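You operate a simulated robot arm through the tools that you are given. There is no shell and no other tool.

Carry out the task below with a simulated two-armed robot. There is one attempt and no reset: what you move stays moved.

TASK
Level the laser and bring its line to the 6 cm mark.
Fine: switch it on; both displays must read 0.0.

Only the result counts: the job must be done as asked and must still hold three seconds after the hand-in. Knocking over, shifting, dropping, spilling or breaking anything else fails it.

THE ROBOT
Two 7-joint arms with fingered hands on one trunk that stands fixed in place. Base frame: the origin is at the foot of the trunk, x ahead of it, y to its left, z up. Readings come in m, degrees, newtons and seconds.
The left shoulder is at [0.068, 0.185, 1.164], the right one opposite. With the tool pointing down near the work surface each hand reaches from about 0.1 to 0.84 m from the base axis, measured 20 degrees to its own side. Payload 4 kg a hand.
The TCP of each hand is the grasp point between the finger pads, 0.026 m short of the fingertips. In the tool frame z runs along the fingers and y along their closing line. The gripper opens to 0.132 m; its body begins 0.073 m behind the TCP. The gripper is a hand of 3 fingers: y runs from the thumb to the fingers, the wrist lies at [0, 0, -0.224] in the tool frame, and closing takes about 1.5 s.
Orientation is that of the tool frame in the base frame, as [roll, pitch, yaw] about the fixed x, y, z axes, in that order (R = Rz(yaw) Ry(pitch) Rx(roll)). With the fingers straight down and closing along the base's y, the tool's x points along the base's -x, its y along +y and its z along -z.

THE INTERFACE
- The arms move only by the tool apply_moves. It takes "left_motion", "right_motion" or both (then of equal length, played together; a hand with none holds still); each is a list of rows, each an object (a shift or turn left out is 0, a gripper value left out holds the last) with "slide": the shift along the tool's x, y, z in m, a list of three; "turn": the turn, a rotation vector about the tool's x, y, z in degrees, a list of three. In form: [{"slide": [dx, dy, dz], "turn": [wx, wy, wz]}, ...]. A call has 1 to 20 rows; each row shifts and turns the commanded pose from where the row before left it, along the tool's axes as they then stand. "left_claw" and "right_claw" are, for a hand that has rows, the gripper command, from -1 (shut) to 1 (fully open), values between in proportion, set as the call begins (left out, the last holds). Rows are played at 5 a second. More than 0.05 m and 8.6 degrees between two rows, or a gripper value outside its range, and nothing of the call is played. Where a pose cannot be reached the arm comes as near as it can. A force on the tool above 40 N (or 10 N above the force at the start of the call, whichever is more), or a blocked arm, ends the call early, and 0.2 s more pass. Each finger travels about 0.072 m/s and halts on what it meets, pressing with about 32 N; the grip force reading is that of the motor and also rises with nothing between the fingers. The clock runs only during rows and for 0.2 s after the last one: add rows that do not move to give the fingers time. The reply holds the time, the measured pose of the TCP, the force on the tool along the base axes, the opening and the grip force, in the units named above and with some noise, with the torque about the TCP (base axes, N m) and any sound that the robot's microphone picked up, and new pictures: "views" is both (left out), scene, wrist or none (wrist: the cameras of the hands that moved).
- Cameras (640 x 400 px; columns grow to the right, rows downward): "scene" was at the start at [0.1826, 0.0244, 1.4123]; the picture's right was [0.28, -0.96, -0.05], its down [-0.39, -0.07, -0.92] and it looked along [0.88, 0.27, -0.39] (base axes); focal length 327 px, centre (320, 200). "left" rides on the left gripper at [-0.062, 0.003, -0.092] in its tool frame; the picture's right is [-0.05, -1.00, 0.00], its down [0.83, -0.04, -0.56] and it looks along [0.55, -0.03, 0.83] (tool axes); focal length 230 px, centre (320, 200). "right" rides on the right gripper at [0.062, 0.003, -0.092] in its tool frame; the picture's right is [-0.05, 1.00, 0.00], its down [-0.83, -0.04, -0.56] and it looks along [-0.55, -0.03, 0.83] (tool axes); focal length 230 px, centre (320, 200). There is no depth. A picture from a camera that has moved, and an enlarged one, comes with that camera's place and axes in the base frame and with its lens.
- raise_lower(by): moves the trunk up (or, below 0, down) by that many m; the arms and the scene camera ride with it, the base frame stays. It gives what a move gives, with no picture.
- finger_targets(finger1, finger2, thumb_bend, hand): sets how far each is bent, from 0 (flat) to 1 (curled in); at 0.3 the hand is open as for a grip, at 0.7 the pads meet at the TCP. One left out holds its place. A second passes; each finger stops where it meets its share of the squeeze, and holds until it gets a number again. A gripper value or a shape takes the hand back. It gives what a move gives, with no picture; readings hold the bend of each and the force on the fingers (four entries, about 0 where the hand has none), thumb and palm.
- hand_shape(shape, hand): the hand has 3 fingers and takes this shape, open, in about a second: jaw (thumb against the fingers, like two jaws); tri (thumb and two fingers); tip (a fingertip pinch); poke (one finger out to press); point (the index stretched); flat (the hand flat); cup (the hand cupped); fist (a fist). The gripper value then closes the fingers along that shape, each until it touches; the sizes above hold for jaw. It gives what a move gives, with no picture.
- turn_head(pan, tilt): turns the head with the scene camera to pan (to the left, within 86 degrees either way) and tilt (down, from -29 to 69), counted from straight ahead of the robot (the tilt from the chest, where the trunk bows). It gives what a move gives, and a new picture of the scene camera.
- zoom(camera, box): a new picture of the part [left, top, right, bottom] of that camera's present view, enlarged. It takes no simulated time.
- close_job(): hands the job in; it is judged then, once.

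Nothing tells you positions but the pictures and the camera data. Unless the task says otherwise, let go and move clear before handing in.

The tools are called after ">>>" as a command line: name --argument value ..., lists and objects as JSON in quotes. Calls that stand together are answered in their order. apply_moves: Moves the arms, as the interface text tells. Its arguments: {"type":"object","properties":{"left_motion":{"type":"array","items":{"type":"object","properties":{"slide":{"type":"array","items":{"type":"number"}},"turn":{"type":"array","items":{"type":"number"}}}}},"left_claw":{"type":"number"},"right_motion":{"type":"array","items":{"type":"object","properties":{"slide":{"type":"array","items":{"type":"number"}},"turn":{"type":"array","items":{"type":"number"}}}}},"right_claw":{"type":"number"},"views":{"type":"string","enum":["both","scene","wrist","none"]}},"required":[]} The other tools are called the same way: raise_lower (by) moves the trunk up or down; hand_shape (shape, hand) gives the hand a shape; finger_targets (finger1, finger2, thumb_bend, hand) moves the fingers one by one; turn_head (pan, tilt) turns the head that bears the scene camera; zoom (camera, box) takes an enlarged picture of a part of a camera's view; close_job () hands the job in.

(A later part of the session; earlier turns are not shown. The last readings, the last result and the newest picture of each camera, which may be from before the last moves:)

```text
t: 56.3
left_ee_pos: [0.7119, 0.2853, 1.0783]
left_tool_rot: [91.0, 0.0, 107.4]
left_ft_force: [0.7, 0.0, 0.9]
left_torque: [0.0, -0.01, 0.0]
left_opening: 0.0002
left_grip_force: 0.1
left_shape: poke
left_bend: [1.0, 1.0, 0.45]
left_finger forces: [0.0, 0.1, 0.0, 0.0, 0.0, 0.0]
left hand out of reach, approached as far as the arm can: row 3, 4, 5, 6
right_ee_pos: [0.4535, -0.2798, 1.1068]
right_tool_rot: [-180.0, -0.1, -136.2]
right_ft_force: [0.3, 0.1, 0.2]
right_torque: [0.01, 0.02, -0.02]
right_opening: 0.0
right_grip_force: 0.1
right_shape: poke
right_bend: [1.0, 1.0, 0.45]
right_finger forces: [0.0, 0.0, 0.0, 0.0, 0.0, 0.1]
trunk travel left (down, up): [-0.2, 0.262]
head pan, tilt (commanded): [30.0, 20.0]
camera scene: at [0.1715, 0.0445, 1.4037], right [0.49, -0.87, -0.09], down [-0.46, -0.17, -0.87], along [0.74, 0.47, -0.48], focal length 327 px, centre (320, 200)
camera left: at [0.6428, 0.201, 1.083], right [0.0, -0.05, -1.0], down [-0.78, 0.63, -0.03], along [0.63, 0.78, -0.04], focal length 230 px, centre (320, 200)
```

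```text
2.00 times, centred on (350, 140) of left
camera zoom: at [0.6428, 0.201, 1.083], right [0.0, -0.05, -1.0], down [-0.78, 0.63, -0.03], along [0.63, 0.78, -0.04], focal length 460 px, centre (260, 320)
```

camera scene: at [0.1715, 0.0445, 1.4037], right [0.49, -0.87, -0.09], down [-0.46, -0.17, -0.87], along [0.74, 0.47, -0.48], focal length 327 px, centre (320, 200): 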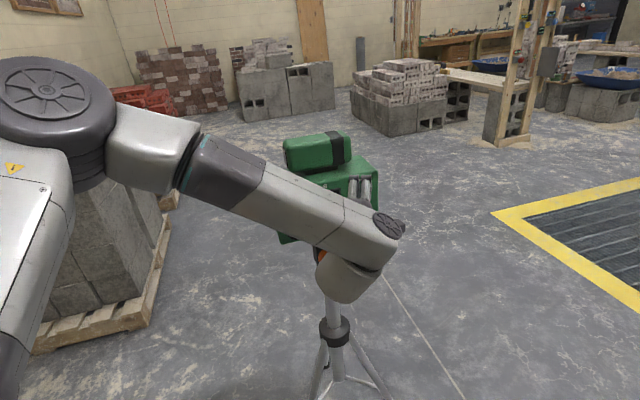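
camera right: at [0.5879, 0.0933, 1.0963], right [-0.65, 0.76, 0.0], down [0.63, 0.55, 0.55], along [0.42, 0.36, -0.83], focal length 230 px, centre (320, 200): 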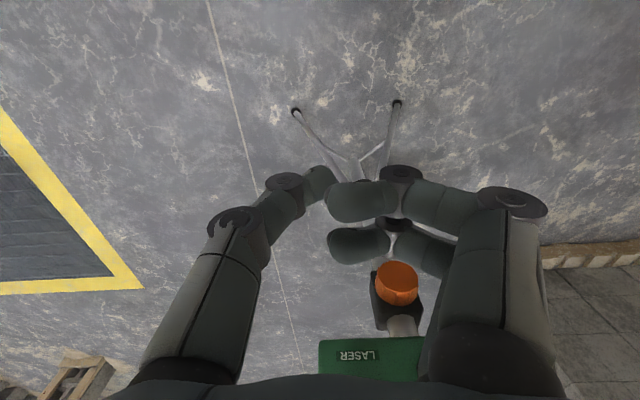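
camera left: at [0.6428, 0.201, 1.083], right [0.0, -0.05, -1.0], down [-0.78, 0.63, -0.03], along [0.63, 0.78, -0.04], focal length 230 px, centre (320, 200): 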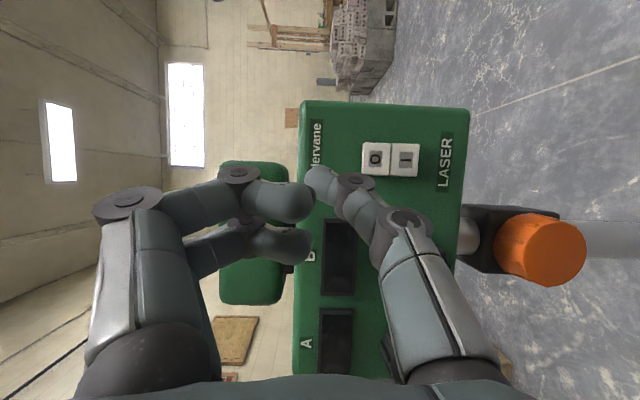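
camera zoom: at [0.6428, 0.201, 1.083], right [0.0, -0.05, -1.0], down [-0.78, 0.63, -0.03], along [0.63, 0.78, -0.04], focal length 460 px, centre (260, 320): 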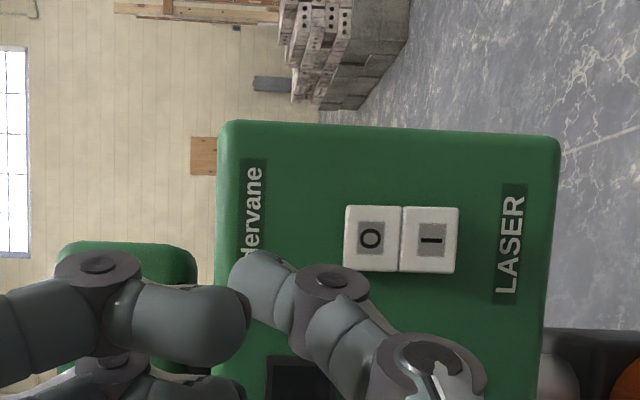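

The arm can't get low enough with its elbow raised like this. Lowering the trunk brings the shoulder down to the panel's height, so I'll back the hand off and lower the trunk.

>>> apply_moves --left_motion '[{"slide": [0, 0, -0.03]}, {"slide": [0, 0, -0.03]}, {"slide": [0, 0, 0]}]' --views "none"

>>> raise_lower --by -0.18

>>> apply_moves --left_motion '[{"slide": [0, 0, 0]}]'

```text
t: 57.1
left_ee_pos: [0.6546, 0.2687, 1.0782]
left_tool_rot: [90.0, 0.1, 106.9]
left_ft_force: [0.1, -0.5, 1.0]
left_torque: [0.01, 0.01, 0.03]
left_opening: 0.0003
left_grip_force: 0.2
left_shape: poke
left_bend: [1.0, 1.0, 0.45]
left_finger forces: [0.0, 0.0, 0.0, 0.0, 0.0, 0.0]
right_ee_pos: [0.4534, -0.2789, 1.1055]
right_tool_rot: [180.0, 0.0, -136.2]
right_ft_force: [0.6, -0.3, -0.3]
right_torque: [-0.02, -0.02, -0.01]
right_opening: 0.0
right_grip_force: 0.0
right_shape: poke
right_bend: [1.0, 1.0, 0.45]
right_finger forces: [0.1, 0.1, 0.1, 0.1, 0.0, 0.0]
trunk travel left (down, up): [-0.2, 0.262]
head pan, tilt (commanded): [30.0, 20.0]
```

```text
t: 59.1
left_ee_pos: [0.6528, 0.2699, 0.8992]
left_tool_rot: [89.9, 0.0, 107.1]
left_ft_force: [-0.1, -0.1, -0.2]
left_torque: [0.02, 0.0, 0.01]
left_opening: 0.0
left_grip_force: 0.1
left_shape: poke
left_bend: [1.0, 1.0, 0.45]
left_finger forces: [0.0, 0.0, 0.0, 0.1, 0.0, 0.0]
right_ee_pos: [0.4519, -0.2817, 0.9248]
right_tool_rot: [-179.9, 0.1, -136.3]
right_ft_force: [-0.2, -0.2, -0.1]
right_torque: [-0.03, -0.02, 0.02]
right_opening: 0.0
right_grip_force: 0.2
right_shape: poke
right_bend: [1.0, 1.0, 0.45]
right_finger forces: [0.1, 0.0, 0.0, 0.0, 0.1, 0.0]
trunk travel left (down, up): [-0.02, 0.442]
head pan, tilt (commanded): [30.0, 20.0]
```

```text
t: 59.5
left_ee_pos: [0.6546, 0.2701, 0.8969]
left_tool_rot: [90.0, 0.0, 107.0]
left_ft_force: [-0.6, -0.4, -0.4]
left_torque: [0.0, 0.02, 0.04]
left_opening: 0.0001
left_grip_force: 0.1
left_shape: poke
left_bend: [1.0, 1.0, 0.45]
left_finger forces: [0.0, 0.1, 0.1, 0.1, 0.0, 0.0]
right_ee_pos: [0.4521, -0.281, 0.9228]
right_tool_rot: [-180.0, 0.0, -136.2]
right_ft_force: [0.3, 0.0, 0.6]
right_torque: [-0.03, 0.02, -0.04]
right_opening: 0.0
right_grip_force: 0.0
right_shape: poke
right_bend: [1.0, 1.0, 0.45]
right_finger forces: [0.1, 0.1, 0.0, 0.0, 0.0, 0.0]
trunk travel left (down, up): [-0.02, 0.442]
head pan, tilt (commanded): [30.0, 20.0]
camera scene: at [0.3377, 0.0447, 1.1315], right [0.44, -0.87, -0.24], down [-0.71, -0.17, -0.69], along [0.55, 0.47, -0.69], focal length 327 px, centre (320, 200)
camera left: at [0.5845, 0.186, 0.9], right [0.01, -0.05, -1.0], down [-0.77, 0.63, -0.04], along [0.63, 0.77, -0.03], focal length 230 px, centre (320, 200)
```

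scene: 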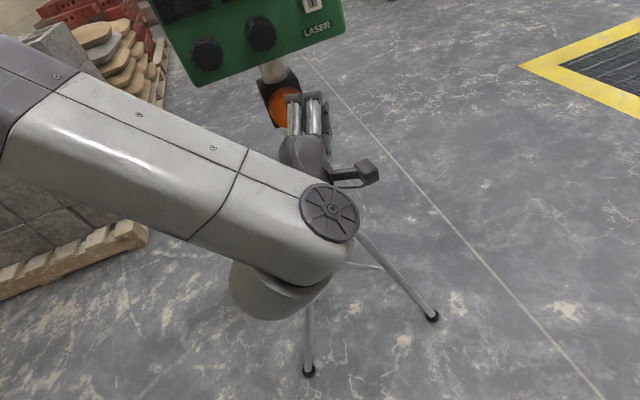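
left: 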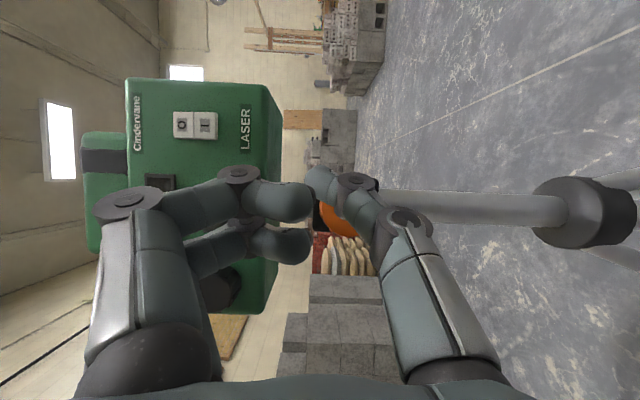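

The trunk lowers by bowing forward, so the shoulders moved forward too. I'll raise the left hand to the switch's height and check whether it now reaches.

>>> apply_moves --left_motion '[{"slide": [0.0027, 0.036, 0]}, {"slide": [0.0027, 0.036, 0]}, {"slide": [0.0027, 0.036, 0]}, {"slide": [0, 0, 0.025]}, {"slide": [0, 0, 0.025]}, {"slide": [0, 0, 0]}]'

>>> zoom --camera "left" --box '[220, 40, 480, 240]'

```text
t: 60.9
left_ee_pos: [0.7, 0.2941, 1.0063]
left_tool_rot: [90.0, -0.1, 106.9]
left_ft_force: [1.3, 0.9, 0.1]
left_torque: [0.0, 0.03, 0.0]
left_opening: 0.0
left_grip_force: 0.1
left_shape: poke
left_bend: [1.0, 1.0, 0.45]
left_finger forces: [0.0, 0.1, 0.0, 0.0, 0.0, 0.1]
right_ee_pos: [0.4536, -0.2826, 0.9235]
right_tool_rot: [-180.0, 0.0, -136.2]
right_ft_force: [0.7, 1.1, -0.6]
right_torque: [0.02, -0.03, -0.02]
right_opening: 0.0001
right_grip_force: 0.1
right_shape: poke
right_bend: [1.0, 1.0, 0.45]
right_finger forces: [0.0, 0.0, 0.0, 0.0, 0.0, 0.0]
trunk travel left (down, up): [-0.02, 0.442]
head pan, tilt (commanded): [30.0, 20.0]
camera scene: at [0.3375, 0.0446, 1.1316], right [0.44, -0.87, -0.24], down [-0.71, -0.17, -0.69], along [0.55, 0.47, -0.69], focal length 327 px, centre (320, 200)
camera left: at [0.6301, 0.2091, 1.009], right [0.02, -0.05, -1.0], down [-0.77, 0.63, -0.04], along [0.63, 0.77, -0.03], focal length 230 px, centre (320, 200)
```

scene: 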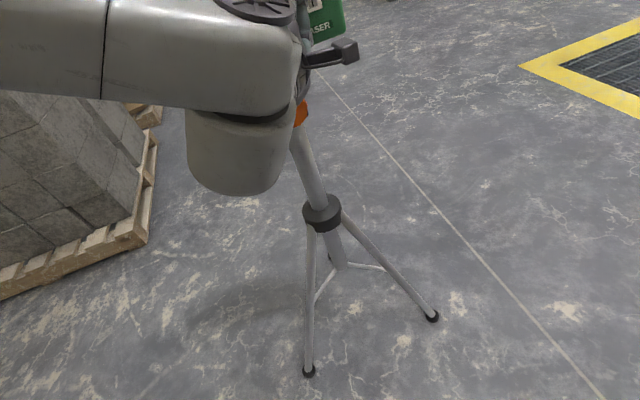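
left: 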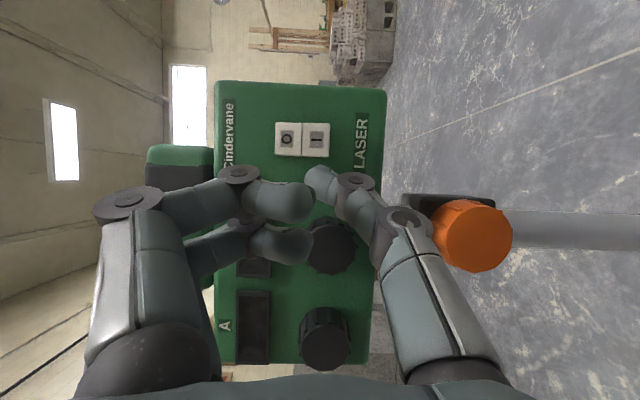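

```text
2.00 times, centred on (350, 140) of left
camera zoom: at [0.6301, 0.2091, 1.009], right [0.02, -0.05, -1.0], down [-0.77, 0.63, -0.04], along [0.63, 0.77, -0.03], focal length 460 px, centre (260, 320)
```

zoom: 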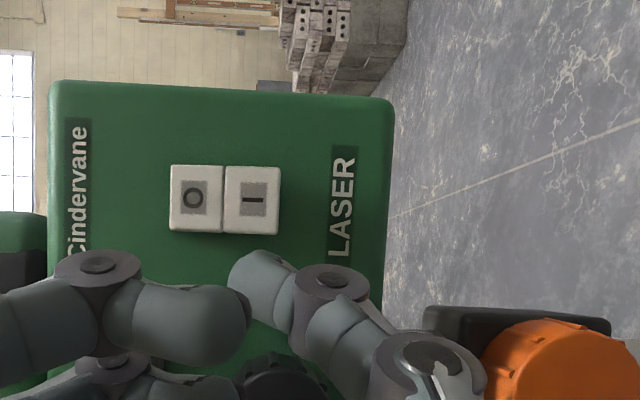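

Everything is within reach now: the thumb tip is about 6 cm from the "I" half and 2 mm off to the side. I'll go to about 2.5 cm away, set so that the last part goes straight along the panel's normal.

>>> apply_moves --left_motion '[{"slide": [-0.0126, -0.004, 0]}, {"slide": [0, 0, 0.018]}, {"slide": [0, 0, 0.018]}, {"slide": [0, 0, 0]}]'

>>> zoom --camera "left" --box '[220, 40, 480, 240]'

```text
t: 61.9
left_ee_pos: [0.7384, 0.2887, 1.0019]
left_tool_rot: [90.1, 0.0, 106.9]
left_ft_force: [1.0, 0.2, 0.5]
left_torque: [-0.01, -0.02, 0.0]
left_opening: 0.0
left_grip_force: 0.0
left_shape: poke
left_bend: [1.0, 1.0, 0.45]
left_finger forces: [0.0, 0.0, 0.0, 0.1, 0.0, 0.0]
right_ee_pos: [0.4513, -0.2816, 0.9237]
right_tool_rot: [-180.0, 0.0, -136.1]
right_ft_force: [-0.2, 0.1, 0.1]
right_torque: [0.01, -0.01, -0.04]
right_opening: 0.0
right_grip_force: 0.0
right_shape: poke
right_bend: [1.0, 1.0, 0.45]
right_finger forces: [0.1, 0.0, 0.1, 0.0, 0.1, 0.0]
trunk travel left (down, up): [-0.02, 0.442]
head pan, tilt (commanded): [30.0, 20.0]
camera scene: at [0.3374, 0.0447, 1.1316], right [0.44, -0.87, -0.24], down [-0.71, -0.17, -0.69], along [0.55, 0.47, -0.69], focal length 327 px, centre (320, 200)
camera left: at [0.6678, 0.2049, 1.0043], right [0.02, -0.05, -1.0], down [-0.77, 0.63, -0.04], along [0.63, 0.77, -0.03], focal length 230 px, centre (320, 200)
```

scene: 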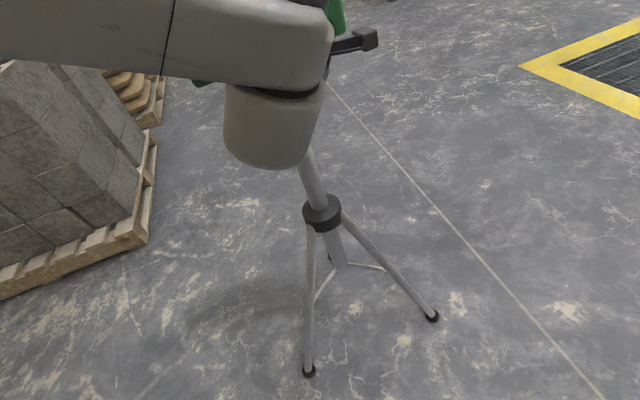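
left: 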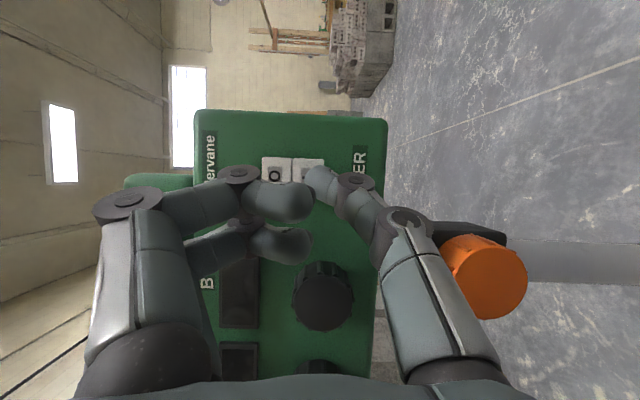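

```text
2.00 times, centred on (350, 140) of left
camera zoom: at [0.6678, 0.2049, 1.0043], right [0.02, -0.05, -1.0], down [-0.77, 0.63, -0.04], along [0.63, 0.77, -0.03], focal length 460 px, centre (260, 320)
```

zoom: 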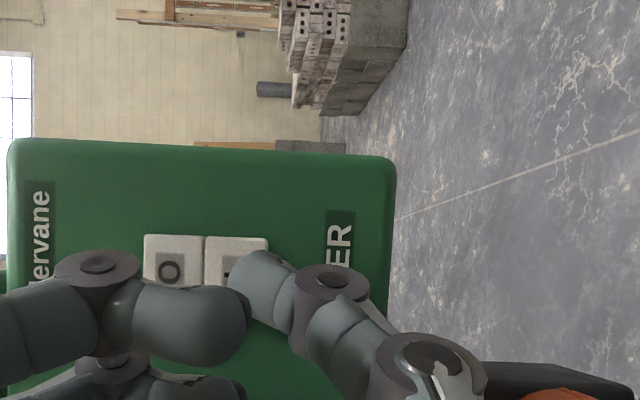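

The thumb tip is in line with the lower part of the "I" half. I'll advance along the panel's normal in small steps and watch the force and sound.

>>> apply_moves --left_motion '[{"slide": [0.0017, 0, 0.0036]}, {"slide": [0.0017, 0, 0.0036]}, {"slide": [0.0017, 0, 0.0036]}, {"slide": [0.0017, 0, 0.0036]}, {"slide": [0.0009, 0, 0.0018]}, {"slide": [0, 0, 0]}]' --views "wrist"

```text
t: 63.3
left_ee_pos: [0.7519, 0.3026, 1.0008]
left_tool_rot: [90.0, -0.1, 106.9]
left_ft_force: [-0.6, 0.4, -0.4]
left_torque: [-0.02, -0.01, 0.01]
left_opening: 0.0
left_grip_force: 0.0
left_shape: poke
left_bend: [1.0, 1.0, 0.45]
left_finger forces: [0.0, 0.1, 0.0, 0.0, 0.1, 0.0]
right_ee_pos: [0.4522, -0.2818, 0.9237]
right_tool_rot: [-180.0, 0.0, -136.2]
right_ft_force: [0.7, 0.3, -0.8]
right_torque: [-0.02, 0.01, 0.01]
right_opening: 0.0002
right_grip_force: 0.0
right_shape: poke
right_bend: [1.0, 1.0, 0.45]
right_finger forces: [0.0, 0.1, 0.1, 0.1, 0.0, 0.1]
trunk travel left (down, up): [-0.02, 0.442]
head pan, tilt (commanded): [30.0, 20.0]
camera left: at [0.6814, 0.2185, 1.0041], right [0.01, -0.05, -1.0], down [-0.77, 0.63, -0.04], along [0.63, 0.77, -0.03], focal length 230 px, centre (320, 200)
```

left: 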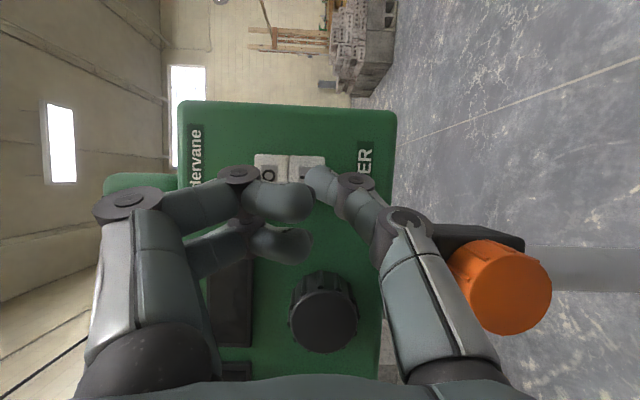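

>>> apply_moves --left_motion '[{"slide": [0.0013, 0, 0.0027]}, {"slide": [0.0013, 0, 0.0027]}, {"slide": [0, 0, 0]}]' --views "none"

>>> zoom --camera "left" --box '[220, 100, 420, 240]'

```text
t: 64.1
left_ee_pos: [0.7558, 0.3072, 1.0011]
left_tool_rot: [90.0, 0.0, 107.0]
left_ft_force: [-0.3, 0.3, -0.2]
left_torque: [-0.01, -0.02, 0.0]
left_opening: 0.0
left_grip_force: 0.0
left_shape: poke
left_bend: [1.0, 1.0, 0.45]
left_finger forces: [0.0, 0.0, 0.0, 0.1, 0.0, 0.0]
right_ee_pos: [0.4518, -0.2828, 0.9223]
right_tool_rot: [-180.0, 0.1, -136.2]
right_ft_force: [-0.4, 0.8, 0.3]
right_torque: [-0.01, 0.0, -0.02]
right_opening: 0.0
right_grip_force: 0.0
right_shape: poke
right_bend: [1.0, 1.0, 0.45]
right_finger forces: [0.1, 0.0, 0.0, 0.1, 0.1, 0.0]
trunk travel left (down, up): [-0.02, 0.442]
head pan, tilt (commanded): [30.0, 20.0]
```

```text
2.86 times, centred on (320, 170) of left
camera zoom: at [0.6858, 0.2231, 1.0046], right [0.01, -0.05, -1.0], down [-0.77, 0.63, -0.04], along [0.63, 0.77, -0.03], focal length 657 px, centre (320, 286)
```

zoom: 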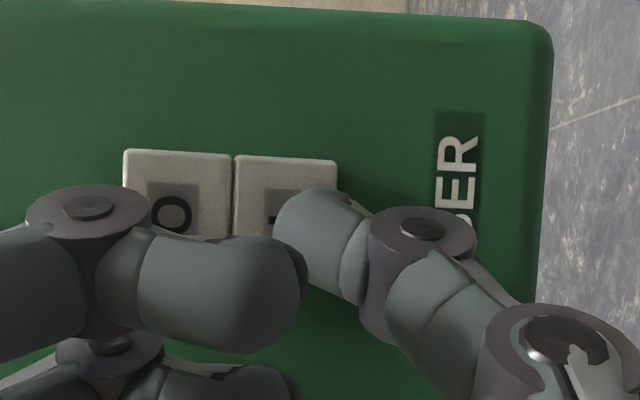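

>>> apply_moves --left_motion '[{"slide": [0.0013, 0, 0.0027]}, {"slide": [0.0013, 0, 0.0027]}, {"slide": [0, 0, 0]}]' --views "none"

>>> apply_moves --left_motion '[{"slide": [0.0009, 0, 0.0018]}, {"slide": [0.0009, 0, 0.0018]}, {"slide": [0, 0, 0]}]' --views "wrist"

```text
t: 64.9
left_ee_pos: [0.7588, 0.3082, 1.0011]
left_tool_rot: [90.2, -0.1, 106.7]
left_ft_force: [-24.0, -16.4, -8.3]
left_torque: [-0.1, 0.14, -0.13]
left_opening: 0.0
left_grip_force: 0.1
left_shape: poke
left_bend: [1.0, 1.0, 0.45]
left_finger forces: [0.1, 0.0, 0.0, 0.1, 28.6, 0.0]
right_ee_pos: [0.4508, -0.2843, 0.9234]
right_tool_rot: [-179.9, 0.1, -136.3]
right_ft_force: [-0.7, 0.1, -0.3]
right_torque: [0.01, 0.0, -0.02]
right_opening: 0.0
right_grip_force: 0.0
right_shape: poke
right_bend: [1.0, 1.0, 0.45]
right_finger forces: [0.1, 0.0, 0.0, 0.0, 0.0, 0.0]
trunk travel left (down, up): [-0.02, 0.442]
head pan, tilt (commanded): [30.0, 20.0]
```

```text
t: 65.5
left_ee_pos: [0.7602, 0.3076, 0.9991]
left_tool_rot: [90.5, -0.2, 106.2]
left_ft_force: [-15.9, -13.1, -0.9]
left_torque: [0.09, -0.1, -0.16]
left_opening: 0.0
left_grip_force: 0.1
left_shape: poke
left_bend: [1.0, 1.0, 0.46]
left_finger forces: [0.0, 0.0, 0.0, 0.0, 21.3, 0.0]
right_ee_pos: [0.4516, -0.2828, 0.9247]
right_tool_rot: [180.0, 0.0, -136.1]
right_ft_force: [-0.4, 0.3, 0.2]
right_torque: [-0.01, 0.0, -0.02]
right_opening: 0.0
right_grip_force: 0.0
right_shape: poke
right_bend: [1.0, 1.0, 0.45]
right_finger forces: [0.0, 0.0, 0.0, 0.0, 0.0, 0.0]
trunk travel left (down, up): [-0.02, 0.442]
head pan, tilt (commanded): [30.0, 20.0]
stopped in row 2 (left hand): the force on the tool passed its limit at 41 N (the readings are from after the stop); the commanded pose is now the measured one
camera left: at [0.689, 0.224, 1.0024], right [0.01, -0.05, -1.0], down [-0.77, 0.64, -0.04], along [0.64, 0.77, -0.03], focal length 230 px, centre (320, 200)
```

left: 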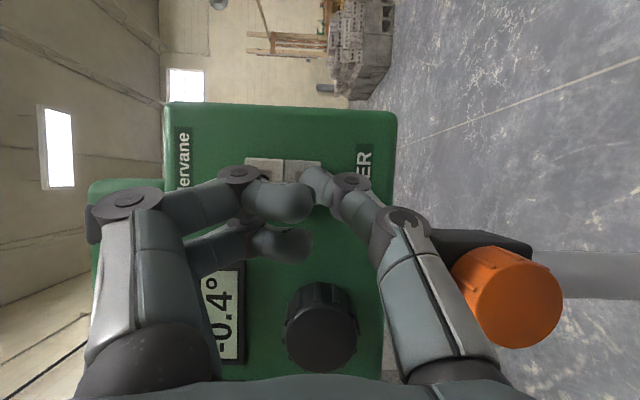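

The laser has switched on: display B is lit and reads -0.4°. I'll back the thumb straight off and look at both displays.

>>> apply_moves --left_motion '[{"slide": [-0.0034, 0, -0.0072]}, {"slide": [-0.0068, 0, -0.0144]}, {"slide": [-0.0068, 0, -0.0144]}, {"slide": [0, 0, -0.03]}, {"slide": [0, 0, -0.03]}, {"slide": [0, 0, 0]}]' --views "both"

>>> zoom --camera "left" --box '[160, 40, 440, 380]'

```text
t: 66.9
left_ee_pos: [0.6749, 0.2687, 0.9971]
left_tool_rot: [90.4, -0.1, 106.6]
left_ft_force: [0.5, -0.1, 0.5]
left_torque: [0.01, 0.03, 0.01]
left_opening: 0.0001
left_grip_force: 0.0
left_shape: poke
left_bend: [1.0, 1.0, 0.45]
left_finger forces: [0.0, 0.1, 0.1, 0.0, 0.0, 0.1]
right_ee_pos: [0.4532, -0.2819, 0.9235]
right_tool_rot: [180.0, -0.2, -136.1]
right_ft_force: [-0.1, -0.6, 0.3]
right_torque: [0.0, 0.02, 0.02]
right_opening: 0.0002
right_grip_force: 0.1
right_shape: poke
right_bend: [1.0, 1.0, 0.45]
right_finger forces: [0.0, 0.0, 0.0, 0.0, 0.1, 0.1]
trunk travel left (down, up): [-0.02, 0.442]
head pan, tilt (commanded): [30.0, 20.0]
camera scene: at [0.3383, 0.0447, 1.1311], right [0.44, -0.87, -0.24], down [-0.71, -0.17, -0.69], along [0.55, 0.47, -0.69], focal length 327 px, centre (320, 200)
camera left: at [0.6049, 0.1839, 1.0011], right [0.01, -0.05, -1.0], down [-0.77, 0.64, -0.04], along [0.64, 0.77, -0.03], focal length 230 px, centre (320, 200)
```

scene: 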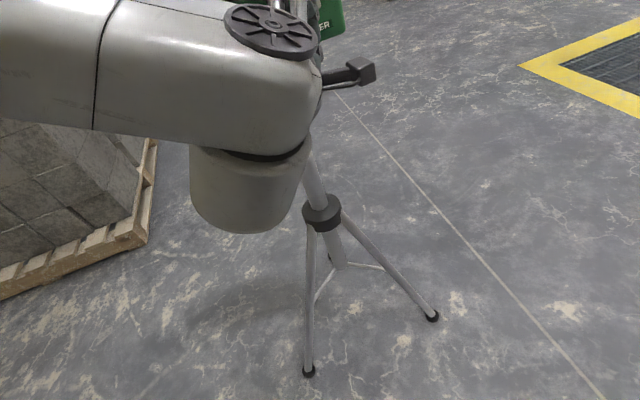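
left: 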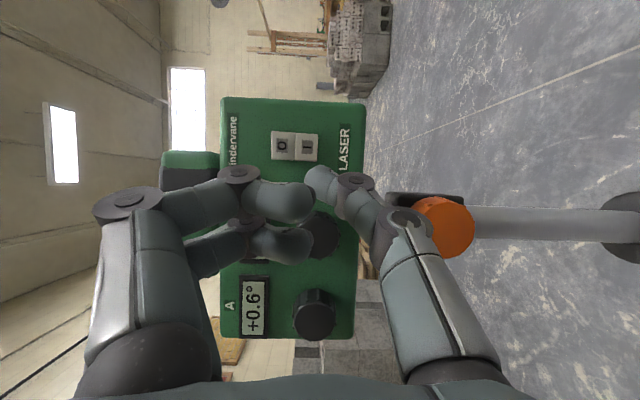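

```text
1.18 times, centred on (300, 210) of left
camera zoom: at [0.6049, 0.1839, 1.0011], right [0.01, -0.05, -1.0], down [-0.77, 0.64, -0.04], along [0.64, 0.77, -0.03], focal length 271 px, centre (344, 188)
```

zoom: 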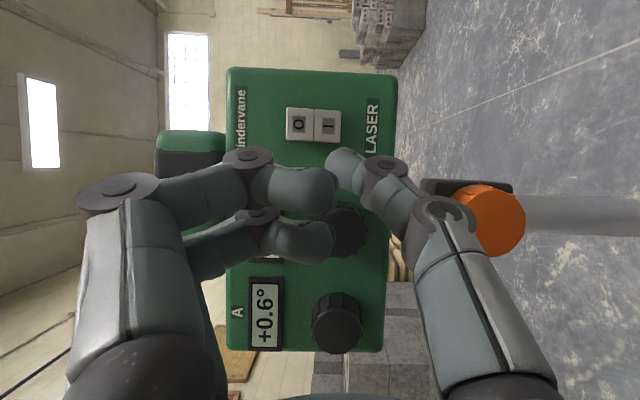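

A reads +0.6° and B reads -0.4°. Next I'll look at the target to see where the laser line falls.

>>> turn_head --pan 86 --tilt -10

```text
t: 68.1
left_ee_pos: [0.6748, 0.2669, 0.9973]
left_tool_rot: [90.4, -0.2, 106.6]
left_ft_force: [-0.5, -1.1, 0.0]
left_torque: [0.0, -0.02, 0.02]
left_opening: 0.0
left_grip_force: 0.2
left_shape: poke
left_bend: [1.0, 1.0, 0.45]
left_finger forces: [0.0, 0.1, 0.0, 0.0, 0.0, 0.1]
right_ee_pos: [0.4525, -0.282, 0.9238]
right_tool_rot: [-179.9, -0.1, -136.3]
right_ft_force: [-0.4, 0.7, -0.5]
right_torque: [-0.01, 0.0, -0.01]
right_opening: 0.0002
right_grip_force: 0.1
right_shape: poke
right_bend: [1.0, 1.0, 0.45]
right_finger forces: [0.0, 0.0, 0.1, 0.1, 0.0, 0.0]
trunk travel left (down, up): [-0.02, 0.442]
head pan, tilt (commanded): [85.9, -10.0]
camera scene: at [0.2945, 0.0822, 1.2086], right [0.88, -0.07, -0.47], down [-0.46, 0.17, -0.87], along [0.14, 0.98, 0.12], focal length 327 px, centre (320, 200)
```

scene: 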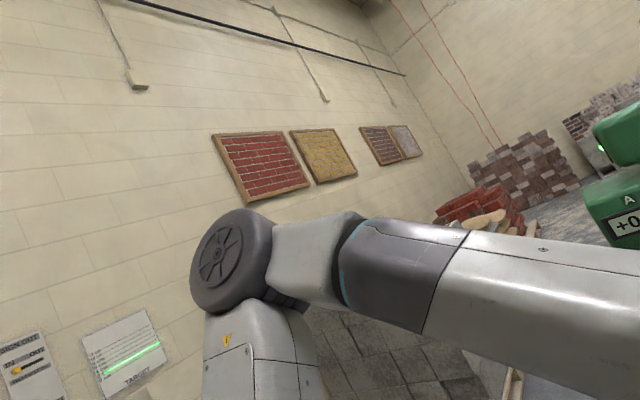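

The target is in view with a green line on it. I'll zoom in on both the target and the instrument.

>>> zoom --camera "scene" --box '[70, 300, 180, 400]'

>>> zoom --camera "scene" --box '[540, 80, 640, 260]'

```text
4.00 times, centred on (125, 350) of scene
camera zoom: at [0.2945, 0.0822, 1.2086], right [0.88, -0.07, -0.47], down [-0.46, 0.17, -0.87], along [0.14, 0.98, 0.12], focal length 1309 px, centre (1100, -400)
```

zoom: 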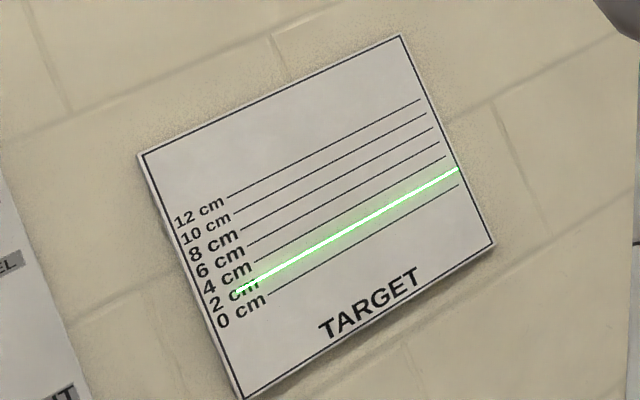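

```text
2.22 times, centred on (590, 170) of scene
camera zoom: at [0.2945, 0.0822, 1.2086], right [0.88, -0.07, -0.47], down [-0.46, 0.17, -0.87], along [0.14, 0.98, 0.12], focal length 727 px, centre (-280, 267)
```

zoom: 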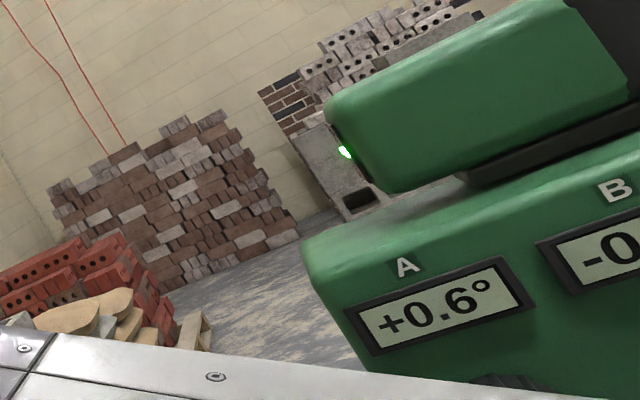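

The line now sits near 2 cm on the target and tilts slightly. I'll open the left hand in jaw shape, yaw back to the panel's normal, and take up a spot about 7 cm in front of knob B, thumb below and fingers above.

>>> hand_shape --shape "jaw" --hand "left"

>>> apply_moves --left_claw 0.25 --left_motion '[{"turn": [0, 8.4, 0]}, {"turn": [0, 8.4, 0]}, {"turn": [0, 8.4, 0]}, {"slide": [0.0233, -0.0035, 0.006]}, {"slide": [0.0233, -0.0035, 0.006]}, {"slide": [0, 0, 0]}]'

>>> turn_head --pan 60 --tilt -5

>>> zoom --camera "left" --box '[160, 40, 500, 300]'

```text
t: 69.0
left_ee_pos: [0.675, 0.2681, 0.9978]
left_tool_rot: [90.5, -0.1, 106.6]
left_ft_force: [-0.4, -0.6, 0.3]
left_torque: [0.01, 0.0, -0.01]
left_opening: 0.132
left_grip_force: 0.1
left_shape: jaw
left_bend: [0.3, 0.3, 0.3]
left_finger forces: [0.1, 0.0, 0.0, 0.1, 0.0, 0.1]
right_ee_pos: [0.4524, -0.2813, 0.923]
right_tool_rot: [-180.0, 0.0, -136.3]
right_ft_force: [-0.3, -0.1, -0.1]
right_torque: [-0.01, 0.0, 0.01]
right_opening: 0.0
right_grip_force: 0.0
right_shape: poke
right_bend: [1.0, 1.0, 0.45]
right_finger forces: [0.1, 0.1, 0.0, 0.0, 0.0, 0.1]
trunk travel left (down, up): [-0.02, 0.442]
head pan, tilt (commanded): [85.9, -10.0]
```

```text
t: 70.4
left_ee_pos: [0.6541, 0.3087, 0.9929]
left_tool_rot: [90.3, -0.5, 131.8]
left_ft_force: [0.6, -0.2, 0.1]
left_torque: [0.01, 0.01, 0.01]
left_opening: 0.0829
left_grip_force: 0.0
left_shape: jaw
left_bend: [0.71, 0.71, 0.69]
left_finger forces: [0.1, 0.0, 0.0, 0.0, 0.0, 0.0]
right_ee_pos: [0.4527, -0.2818, 0.9227]
right_tool_rot: [-180.0, 0.1, -136.2]
right_ft_force: [0.8, 0.2, 0.1]
right_torque: [-0.01, 0.0, 0.0]
right_opening: 0.0
right_grip_force: 0.0
right_shape: poke
right_bend: [1.0, 1.0, 0.45]
right_finger forces: [0.0, 0.0, 0.0, 0.0, 0.1, 0.0]
trunk travel left (down, up): [-0.02, 0.442]
head pan, tilt (commanded): [85.9, -10.0]
camera scene: at [0.2947, 0.082, 1.2086], right [0.88, -0.07, -0.47], down [-0.46, 0.17, -0.87], along [0.14, 0.98, 0.12], focal length 327 px, centre (320, 200)
camera left: at [0.626, 0.2028, 0.9957], right [0.03, -0.04, -1.0], down [-0.97, 0.25, -0.04], along [0.25, 0.97, -0.03], focal length 230 px, centre (320, 200)
```

scene: 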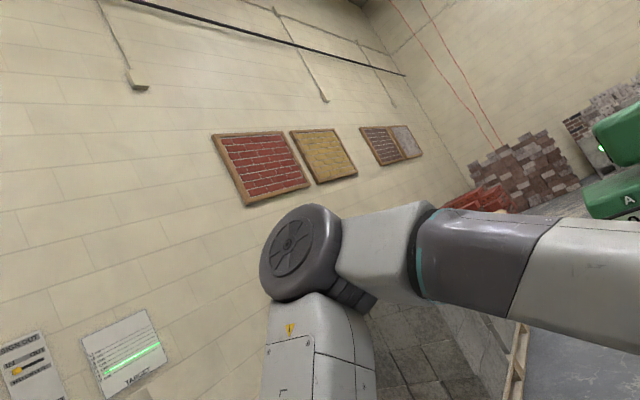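
left: 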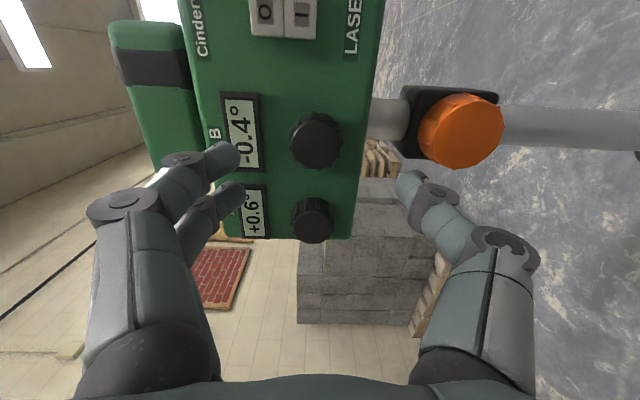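

```text
t: 71.3
left_ee_pos: [0.6524, 0.308, 0.9921]
left_tool_rot: [90.3, -0.3, 131.8]
left_ft_force: [-0.3, 0.0, -0.2]
left_torque: [-0.01, -0.03, -0.03]
left_opening: 0.083
left_grip_force: 0.1
left_shape: jaw
left_bend: [0.71, 0.71, 0.69]
left_finger forces: [0.1, 0.1, 0.0, 0.0, 0.0, 0.0]
right_ee_pos: [0.4522, -0.2825, 0.9251]
right_tool_rot: [-179.9, 0.0, -136.1]
right_ft_force: [0.1, -0.2, -0.9]
right_torque: [0.01, -0.03, 0.0]
right_opening: 0.0
right_grip_force: 0.0
right_shape: poke
right_bend: [1.0, 1.0, 0.45]
right_finger forces: [0.0, 0.0, 0.1, 0.0, 0.0, 0.0]
trunk travel left (down, up): [-0.02, 0.442]
head pan, tilt (commanded): [60.0, -5.0]
camera scene: at [0.3241, 0.0739, 1.1842], right [0.76, -0.5, -0.41], down [-0.43, 0.08, -0.9], along [0.48, 0.86, -0.16], focal length 327 px, centre (320, 200)
```

scene: 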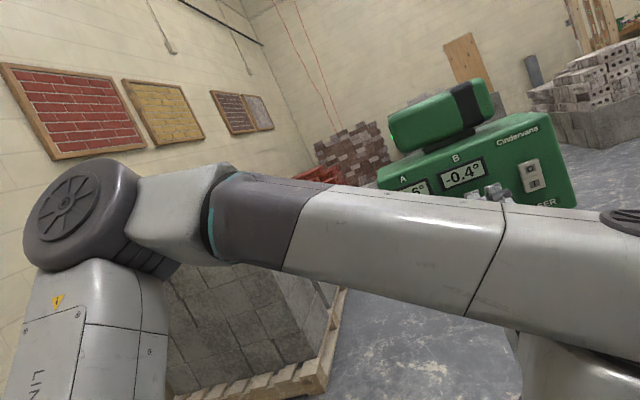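

```text
1.54 times, centred on (330, 170) of left
camera zoom: at [0.6259, 0.2028, 0.996], right [0.03, -0.04, -1.0], down [-0.97, 0.25, -0.04], along [0.25, 0.97, -0.03], focal length 354 px, centre (305, 246)
```

zoom: 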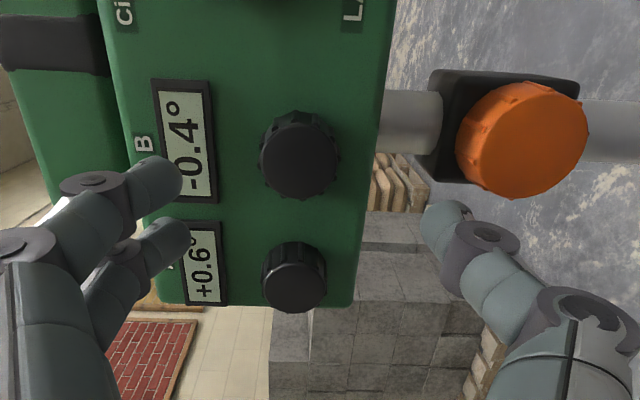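

Both displays and knob B are clearly in view, and the knob is centred on the tool axis to within 2 mm, about 78 mm ahead. I'll advance so the fingertips just reach the knob's front, then check the centring.

>>> apply_moves --left_motion '[{"slide": [0.001, 0.002, 0.017]}, {"slide": [0, 0, 0.017]}, {"slide": [0, 0, 0.016]}, {"slide": [0, 0, 0]}]'

>>> zoom --camera "left" --box '[200, 80, 460, 260]'

>>> zoom --camera "scene" --box '[370, 60, 600, 230]'

```text
t: 72.3
left_ee_pos: [0.6883, 0.3454, 0.9941]
left_tool_rot: [90.3, -0.3, 131.8]
left_ft_force: [0.4, -0.3, 0.9]
left_torque: [0.03, 0.04, 0.0]
left_opening: 0.0828
left_grip_force: 0.0
left_shape: jaw
left_bend: [0.71, 0.71, 0.69]
left_finger forces: [0.1, 0.0, 0.0, 0.1, 0.0, 0.0]
right_ee_pos: [0.4526, -0.2827, 0.9241]
right_tool_rot: [-179.9, 0.1, -136.1]
right_ft_force: [0.4, -0.1, 0.0]
right_torque: [-0.01, -0.01, 0.02]
right_opening: 0.0001
right_grip_force: 0.0
right_shape: poke
right_bend: [1.0, 1.0, 0.45]
right_finger forces: [0.0, 0.0, 0.0, 0.0, 0.1, 0.0]
trunk travel left (down, up): [-0.02, 0.442]
head pan, tilt (commanded): [60.0, -5.0]
camera scene: at [0.3241, 0.0737, 1.1843], right [0.76, -0.5, -0.41], down [-0.43, 0.08, -0.9], along [0.48, 0.86, -0.16], focal length 327 px, centre (320, 200)
camera left: at [0.661, 0.2386, 0.997], right [0.03, -0.04, -1.0], down [-0.97, 0.25, -0.04], along [0.25, 0.97, -0.03], focal length 230 px, centre (320, 200)
```

scene: 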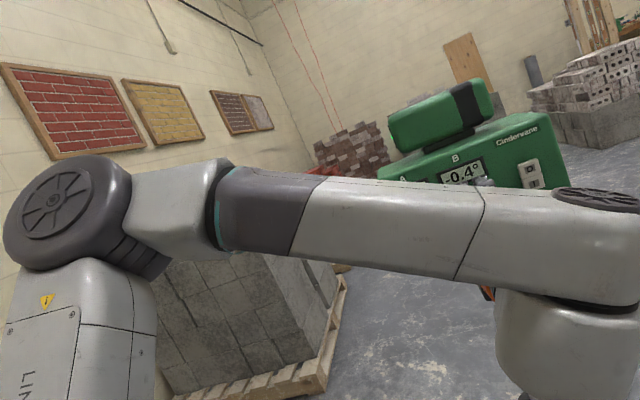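
left: 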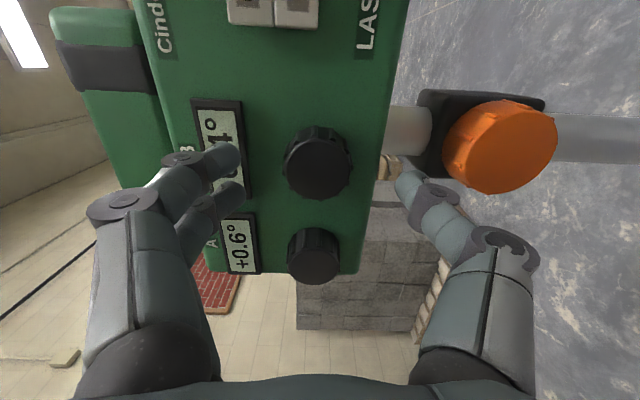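

```text
2.22 times, centred on (330, 170) of left
camera zoom: at [0.661, 0.2386, 0.997], right [0.03, -0.04, -1.0], down [-0.97, 0.25, -0.04], along [0.25, 0.97, -0.03], focal length 511 px, centre (298, 267)
```

zoom: 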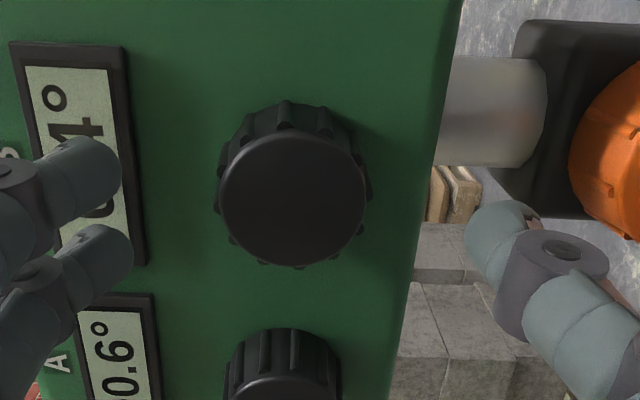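

```text
2.35 times, centred on (485, 145) of scene
camera zoom: at [0.3241, 0.0737, 1.1843], right [0.76, -0.5, -0.41], down [-0.43, 0.08, -0.9], along [0.48, 0.86, -0.16], focal length 770 px, centre (-68, 329)
```

zoom: 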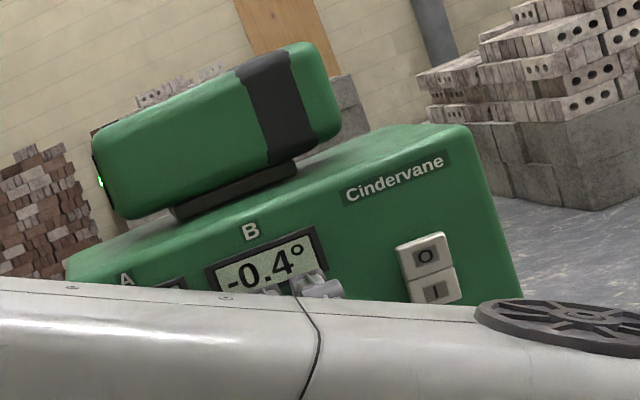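

The knob is centred vertically and about 4 mm off sideways. I'll correct that and advance 20 mm so the fingertips straddle the knob.

>>> apply_moves --left_motion '[{"slide": [-0.004, 0.001, 0]}, {"slide": [0, 0, 0.01]}, {"slide": [0, 0, 0.01]}, {"slide": [0, 0, 0]}]' --views "wrist"

>>> zoom --camera "left" --box '[200, 80, 460, 260]'

```text
t: 73.3
left_ee_pos: [0.7056, 0.355, 0.995]
left_tool_rot: [90.3, -0.3, 131.9]
left_ft_force: [-0.4, 0.4, 0.3]
left_torque: [-0.03, -0.03, -0.04]
left_opening: 0.0831
left_grip_force: 0.0
left_shape: jaw
left_bend: [0.71, 0.71, 0.69]
left_finger forces: [0.0, 0.0, 0.0, 0.0, 0.1, 0.1]
right_ee_pos: [0.4524, -0.2821, 0.9232]
right_tool_rot: [-180.0, 0.1, -136.1]
right_ft_force: [-0.9, 0.5, -0.8]
right_torque: [-0.02, 0.0, 0.02]
right_opening: 0.0001
right_grip_force: 0.0
right_shape: poke
right_bend: [1.0, 1.0, 0.45]
right_finger forces: [0.0, 0.0, 0.0, 0.1, 0.0, 0.0]
trunk travel left (down, up): [-0.02, 0.442]
head pan, tilt (commanded): [60.0, -5.0]
camera left: at [0.6781, 0.2485, 0.9981], right [0.03, -0.04, -1.0], down [-0.97, 0.25, -0.04], along [0.25, 0.97, -0.03], focal length 230 px, centre (320, 200)
```

left: 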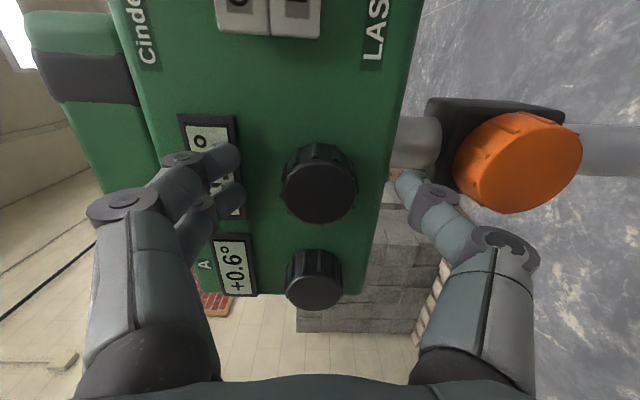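

```text
2.22 times, centred on (330, 170) of left
camera zoom: at [0.6781, 0.2485, 0.9981], right [0.03, -0.04, -1.0], down [-0.97, 0.25, -0.04], along [0.25, 0.97, -0.03], focal length 511 px, centre (298, 267)
```

zoom: 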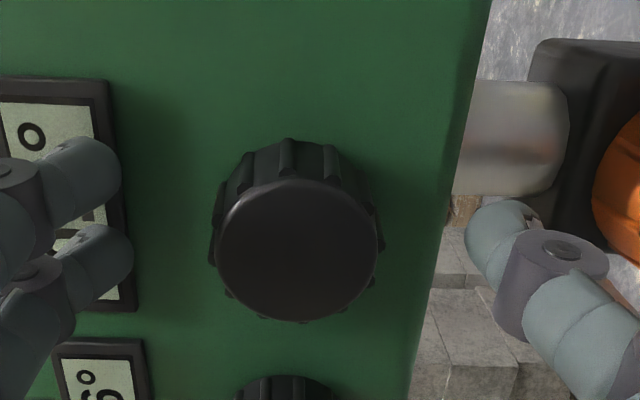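

The hand is well centred on knob B. I'll go 4 mm deeper and close the fingers on the knob.

>>> apply_moves --left_motion '[{"slide": [0.001, 0, 0.004]}, {"slide": [0, 0, 0]}]' --views "none"

>>> apply_moves --left_claw -0.5 --left_motion '[{"slide": [0, 0, 0]}, {"slide": [0, 0, 0]}, {"slide": [0, 0, 0]}, {"slide": [0, 0, 0]}, {"slide": [0, 0, 0]}, {"slide": [0, 0, 0]}]' --views "both"

>>> zoom --camera "left" --box '[120, 80, 460, 320]'

```text
t: 73.9
left_ee_pos: [0.7076, 0.3577, 0.9934]
left_tool_rot: [90.3, -0.3, 131.7]
left_ft_force: [-0.7, -0.3, 0.6]
left_torque: [0.04, -0.03, 0.02]
left_opening: 0.0828
left_grip_force: 0.0
left_shape: jaw
left_bend: [0.71, 0.71, 0.69]
left_finger forces: [0.0, 0.8, 0.0, 0.0, 0.1, 0.0]
right_ee_pos: [0.4525, -0.282, 0.9228]
right_tool_rot: [180.0, 0.0, -136.3]
right_ft_force: [0.0, 0.6, 0.4]
right_torque: [0.03, 0.01, 0.03]
right_opening: 0.0
right_grip_force: 0.0
right_shape: poke
right_bend: [1.0, 1.0, 0.45]
right_finger forces: [0.0, 0.0, 0.1, 0.0, 0.0, 0.0]
trunk travel left (down, up): [-0.02, 0.442]
head pan, tilt (commanded): [60.0, -5.0]
```

```text
t: 75.3
left_ee_pos: [0.7086, 0.3569, 0.9937]
left_tool_rot: [90.4, -0.3, 131.8]
left_ft_force: [2.3, -0.5, 0.4]
left_torque: [-0.02, -0.02, 0.01]
left_opening: 0.0304
left_grip_force: 32.0
left_shape: jaw
left_bend: [0.73, 0.73, 0.7]
left_finger forces: [14.0, 15.0, 0.0, 0.0, 28.1, 0.0]
right_ee_pos: [0.4528, -0.2819, 0.9245]
right_tool_rot: [-180.0, -0.1, -136.2]
right_ft_force: [0.3, -0.4, -1.0]
right_torque: [0.01, -0.02, -0.03]
right_opening: 0.0002
right_grip_force: 0.1
right_shape: poke
right_bend: [1.0, 1.0, 0.45]
right_finger forces: [0.0, 0.1, 0.0, 0.0, 0.0, 0.0]
trunk travel left (down, up): [-0.02, 0.442]
head pan, tilt (commanded): [60.0, -5.0]
camera scene: at [0.3245, 0.0738, 1.1841], right [0.76, -0.5, -0.41], down [-0.43, 0.08, -0.9], along [0.48, 0.86, -0.16], focal length 327 px, centre (320, 200)
camera left: at [0.6804, 0.2516, 0.997], right [0.03, -0.04, -1.0], down [-0.97, 0.25, -0.04], along [0.25, 0.97, -0.03], focal length 230 px, centre (320, 200)
```

scene: 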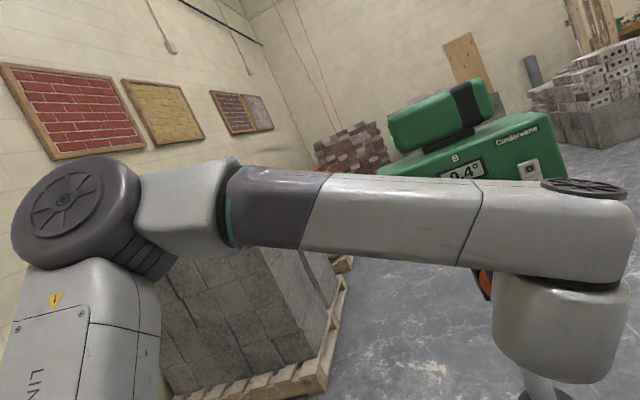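
left: 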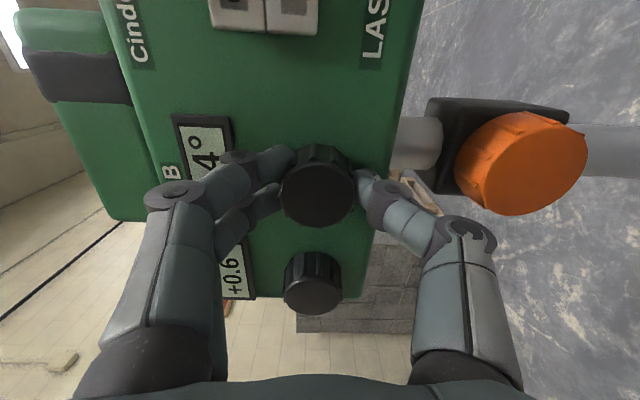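

```text
1.67 times, centred on (290, 200) of left
camera zoom: at [0.6804, 0.2516, 0.997], right [0.03, -0.04, -1.0], down [-0.97, 0.25, -0.04], along [0.25, 0.97, -0.03], focal length 384 px, centre (370, 200)
```

zoom: 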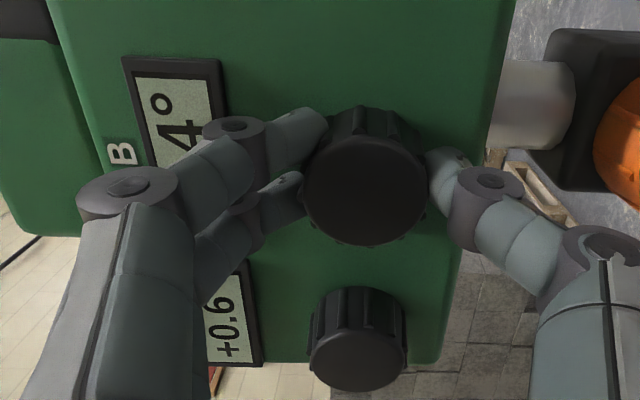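

Knob B is held firmly with balanced finger forces. I'll twist clockwise a few degrees as a test and watch display B.

>>> apply_moves --left_motion '[{"turn": [0, 0, 4]}, {"turn": [0, 0, 4]}, {"slide": [0, 0, 0]}]' --views "none"

>>> zoom --camera "scene" --box '[370, 60, 600, 230]'

>>> zoom --camera "left" --box '[120, 80, 460, 320]'

```text
t: 76.1
left_ee_pos: [0.7087, 0.3578, 0.9937]
left_tool_rot: [90.4, -8.3, 131.8]
left_ft_force: [1.1, -1.7, -0.7]
left_torque: [-0.08, 0.07, -0.04]
left_opening: 0.0304
left_grip_force: 32.1
left_shape: jaw
left_bend: [0.73, 0.73, 0.7]
left_finger forces: [13.8, 14.7, 0.1, 0.0, 29.1, 0.1]
right_ee_pos: [0.4522, -0.2812, 0.9225]
right_tool_rot: [-179.9, 0.0, -136.1]
right_ft_force: [-0.1, 0.2, -0.3]
right_torque: [0.02, 0.0, -0.02]
right_opening: 0.0
right_grip_force: 0.1
right_shape: poke
right_bend: [1.0, 1.0, 0.45]
right_finger forces: [0.1, 0.0, 0.0, 0.0, 0.0, 0.0]
trunk travel left (down, up): [-0.02, 0.442]
head pan, tilt (commanded): [60.0, -5.0]
```

```text
2.35 times, centred on (485, 145) of scene
camera zoom: at [0.3245, 0.0737, 1.1841], right [0.76, -0.5, -0.41], down [-0.43, 0.08, -0.9], along [0.48, 0.86, -0.16], focal length 770 px, centre (-68, 329)
```

zoom: 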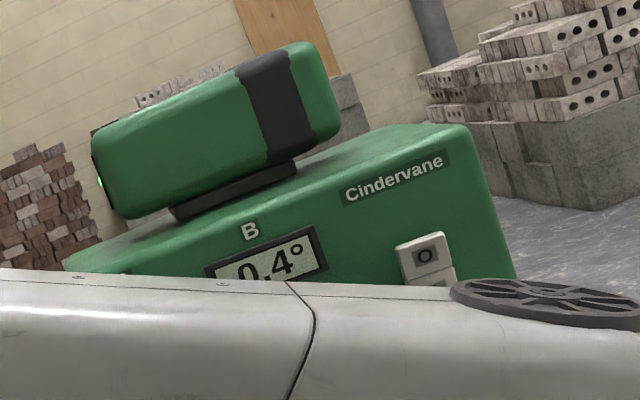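

```text
1.67 times, centred on (290, 200) of left
camera zoom: at [0.6801, 0.2519, 0.9879], right [-0.07, 0.07, -1.0], down [-0.97, 0.25, 0.08], along [0.25, 0.97, 0.05], focal length 384 px, centre (370, 200)
```

zoom: 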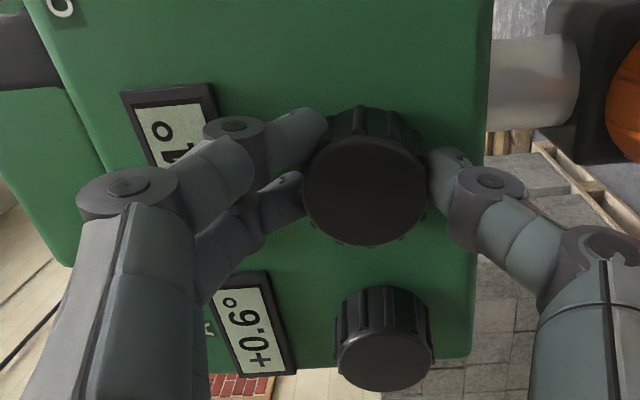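

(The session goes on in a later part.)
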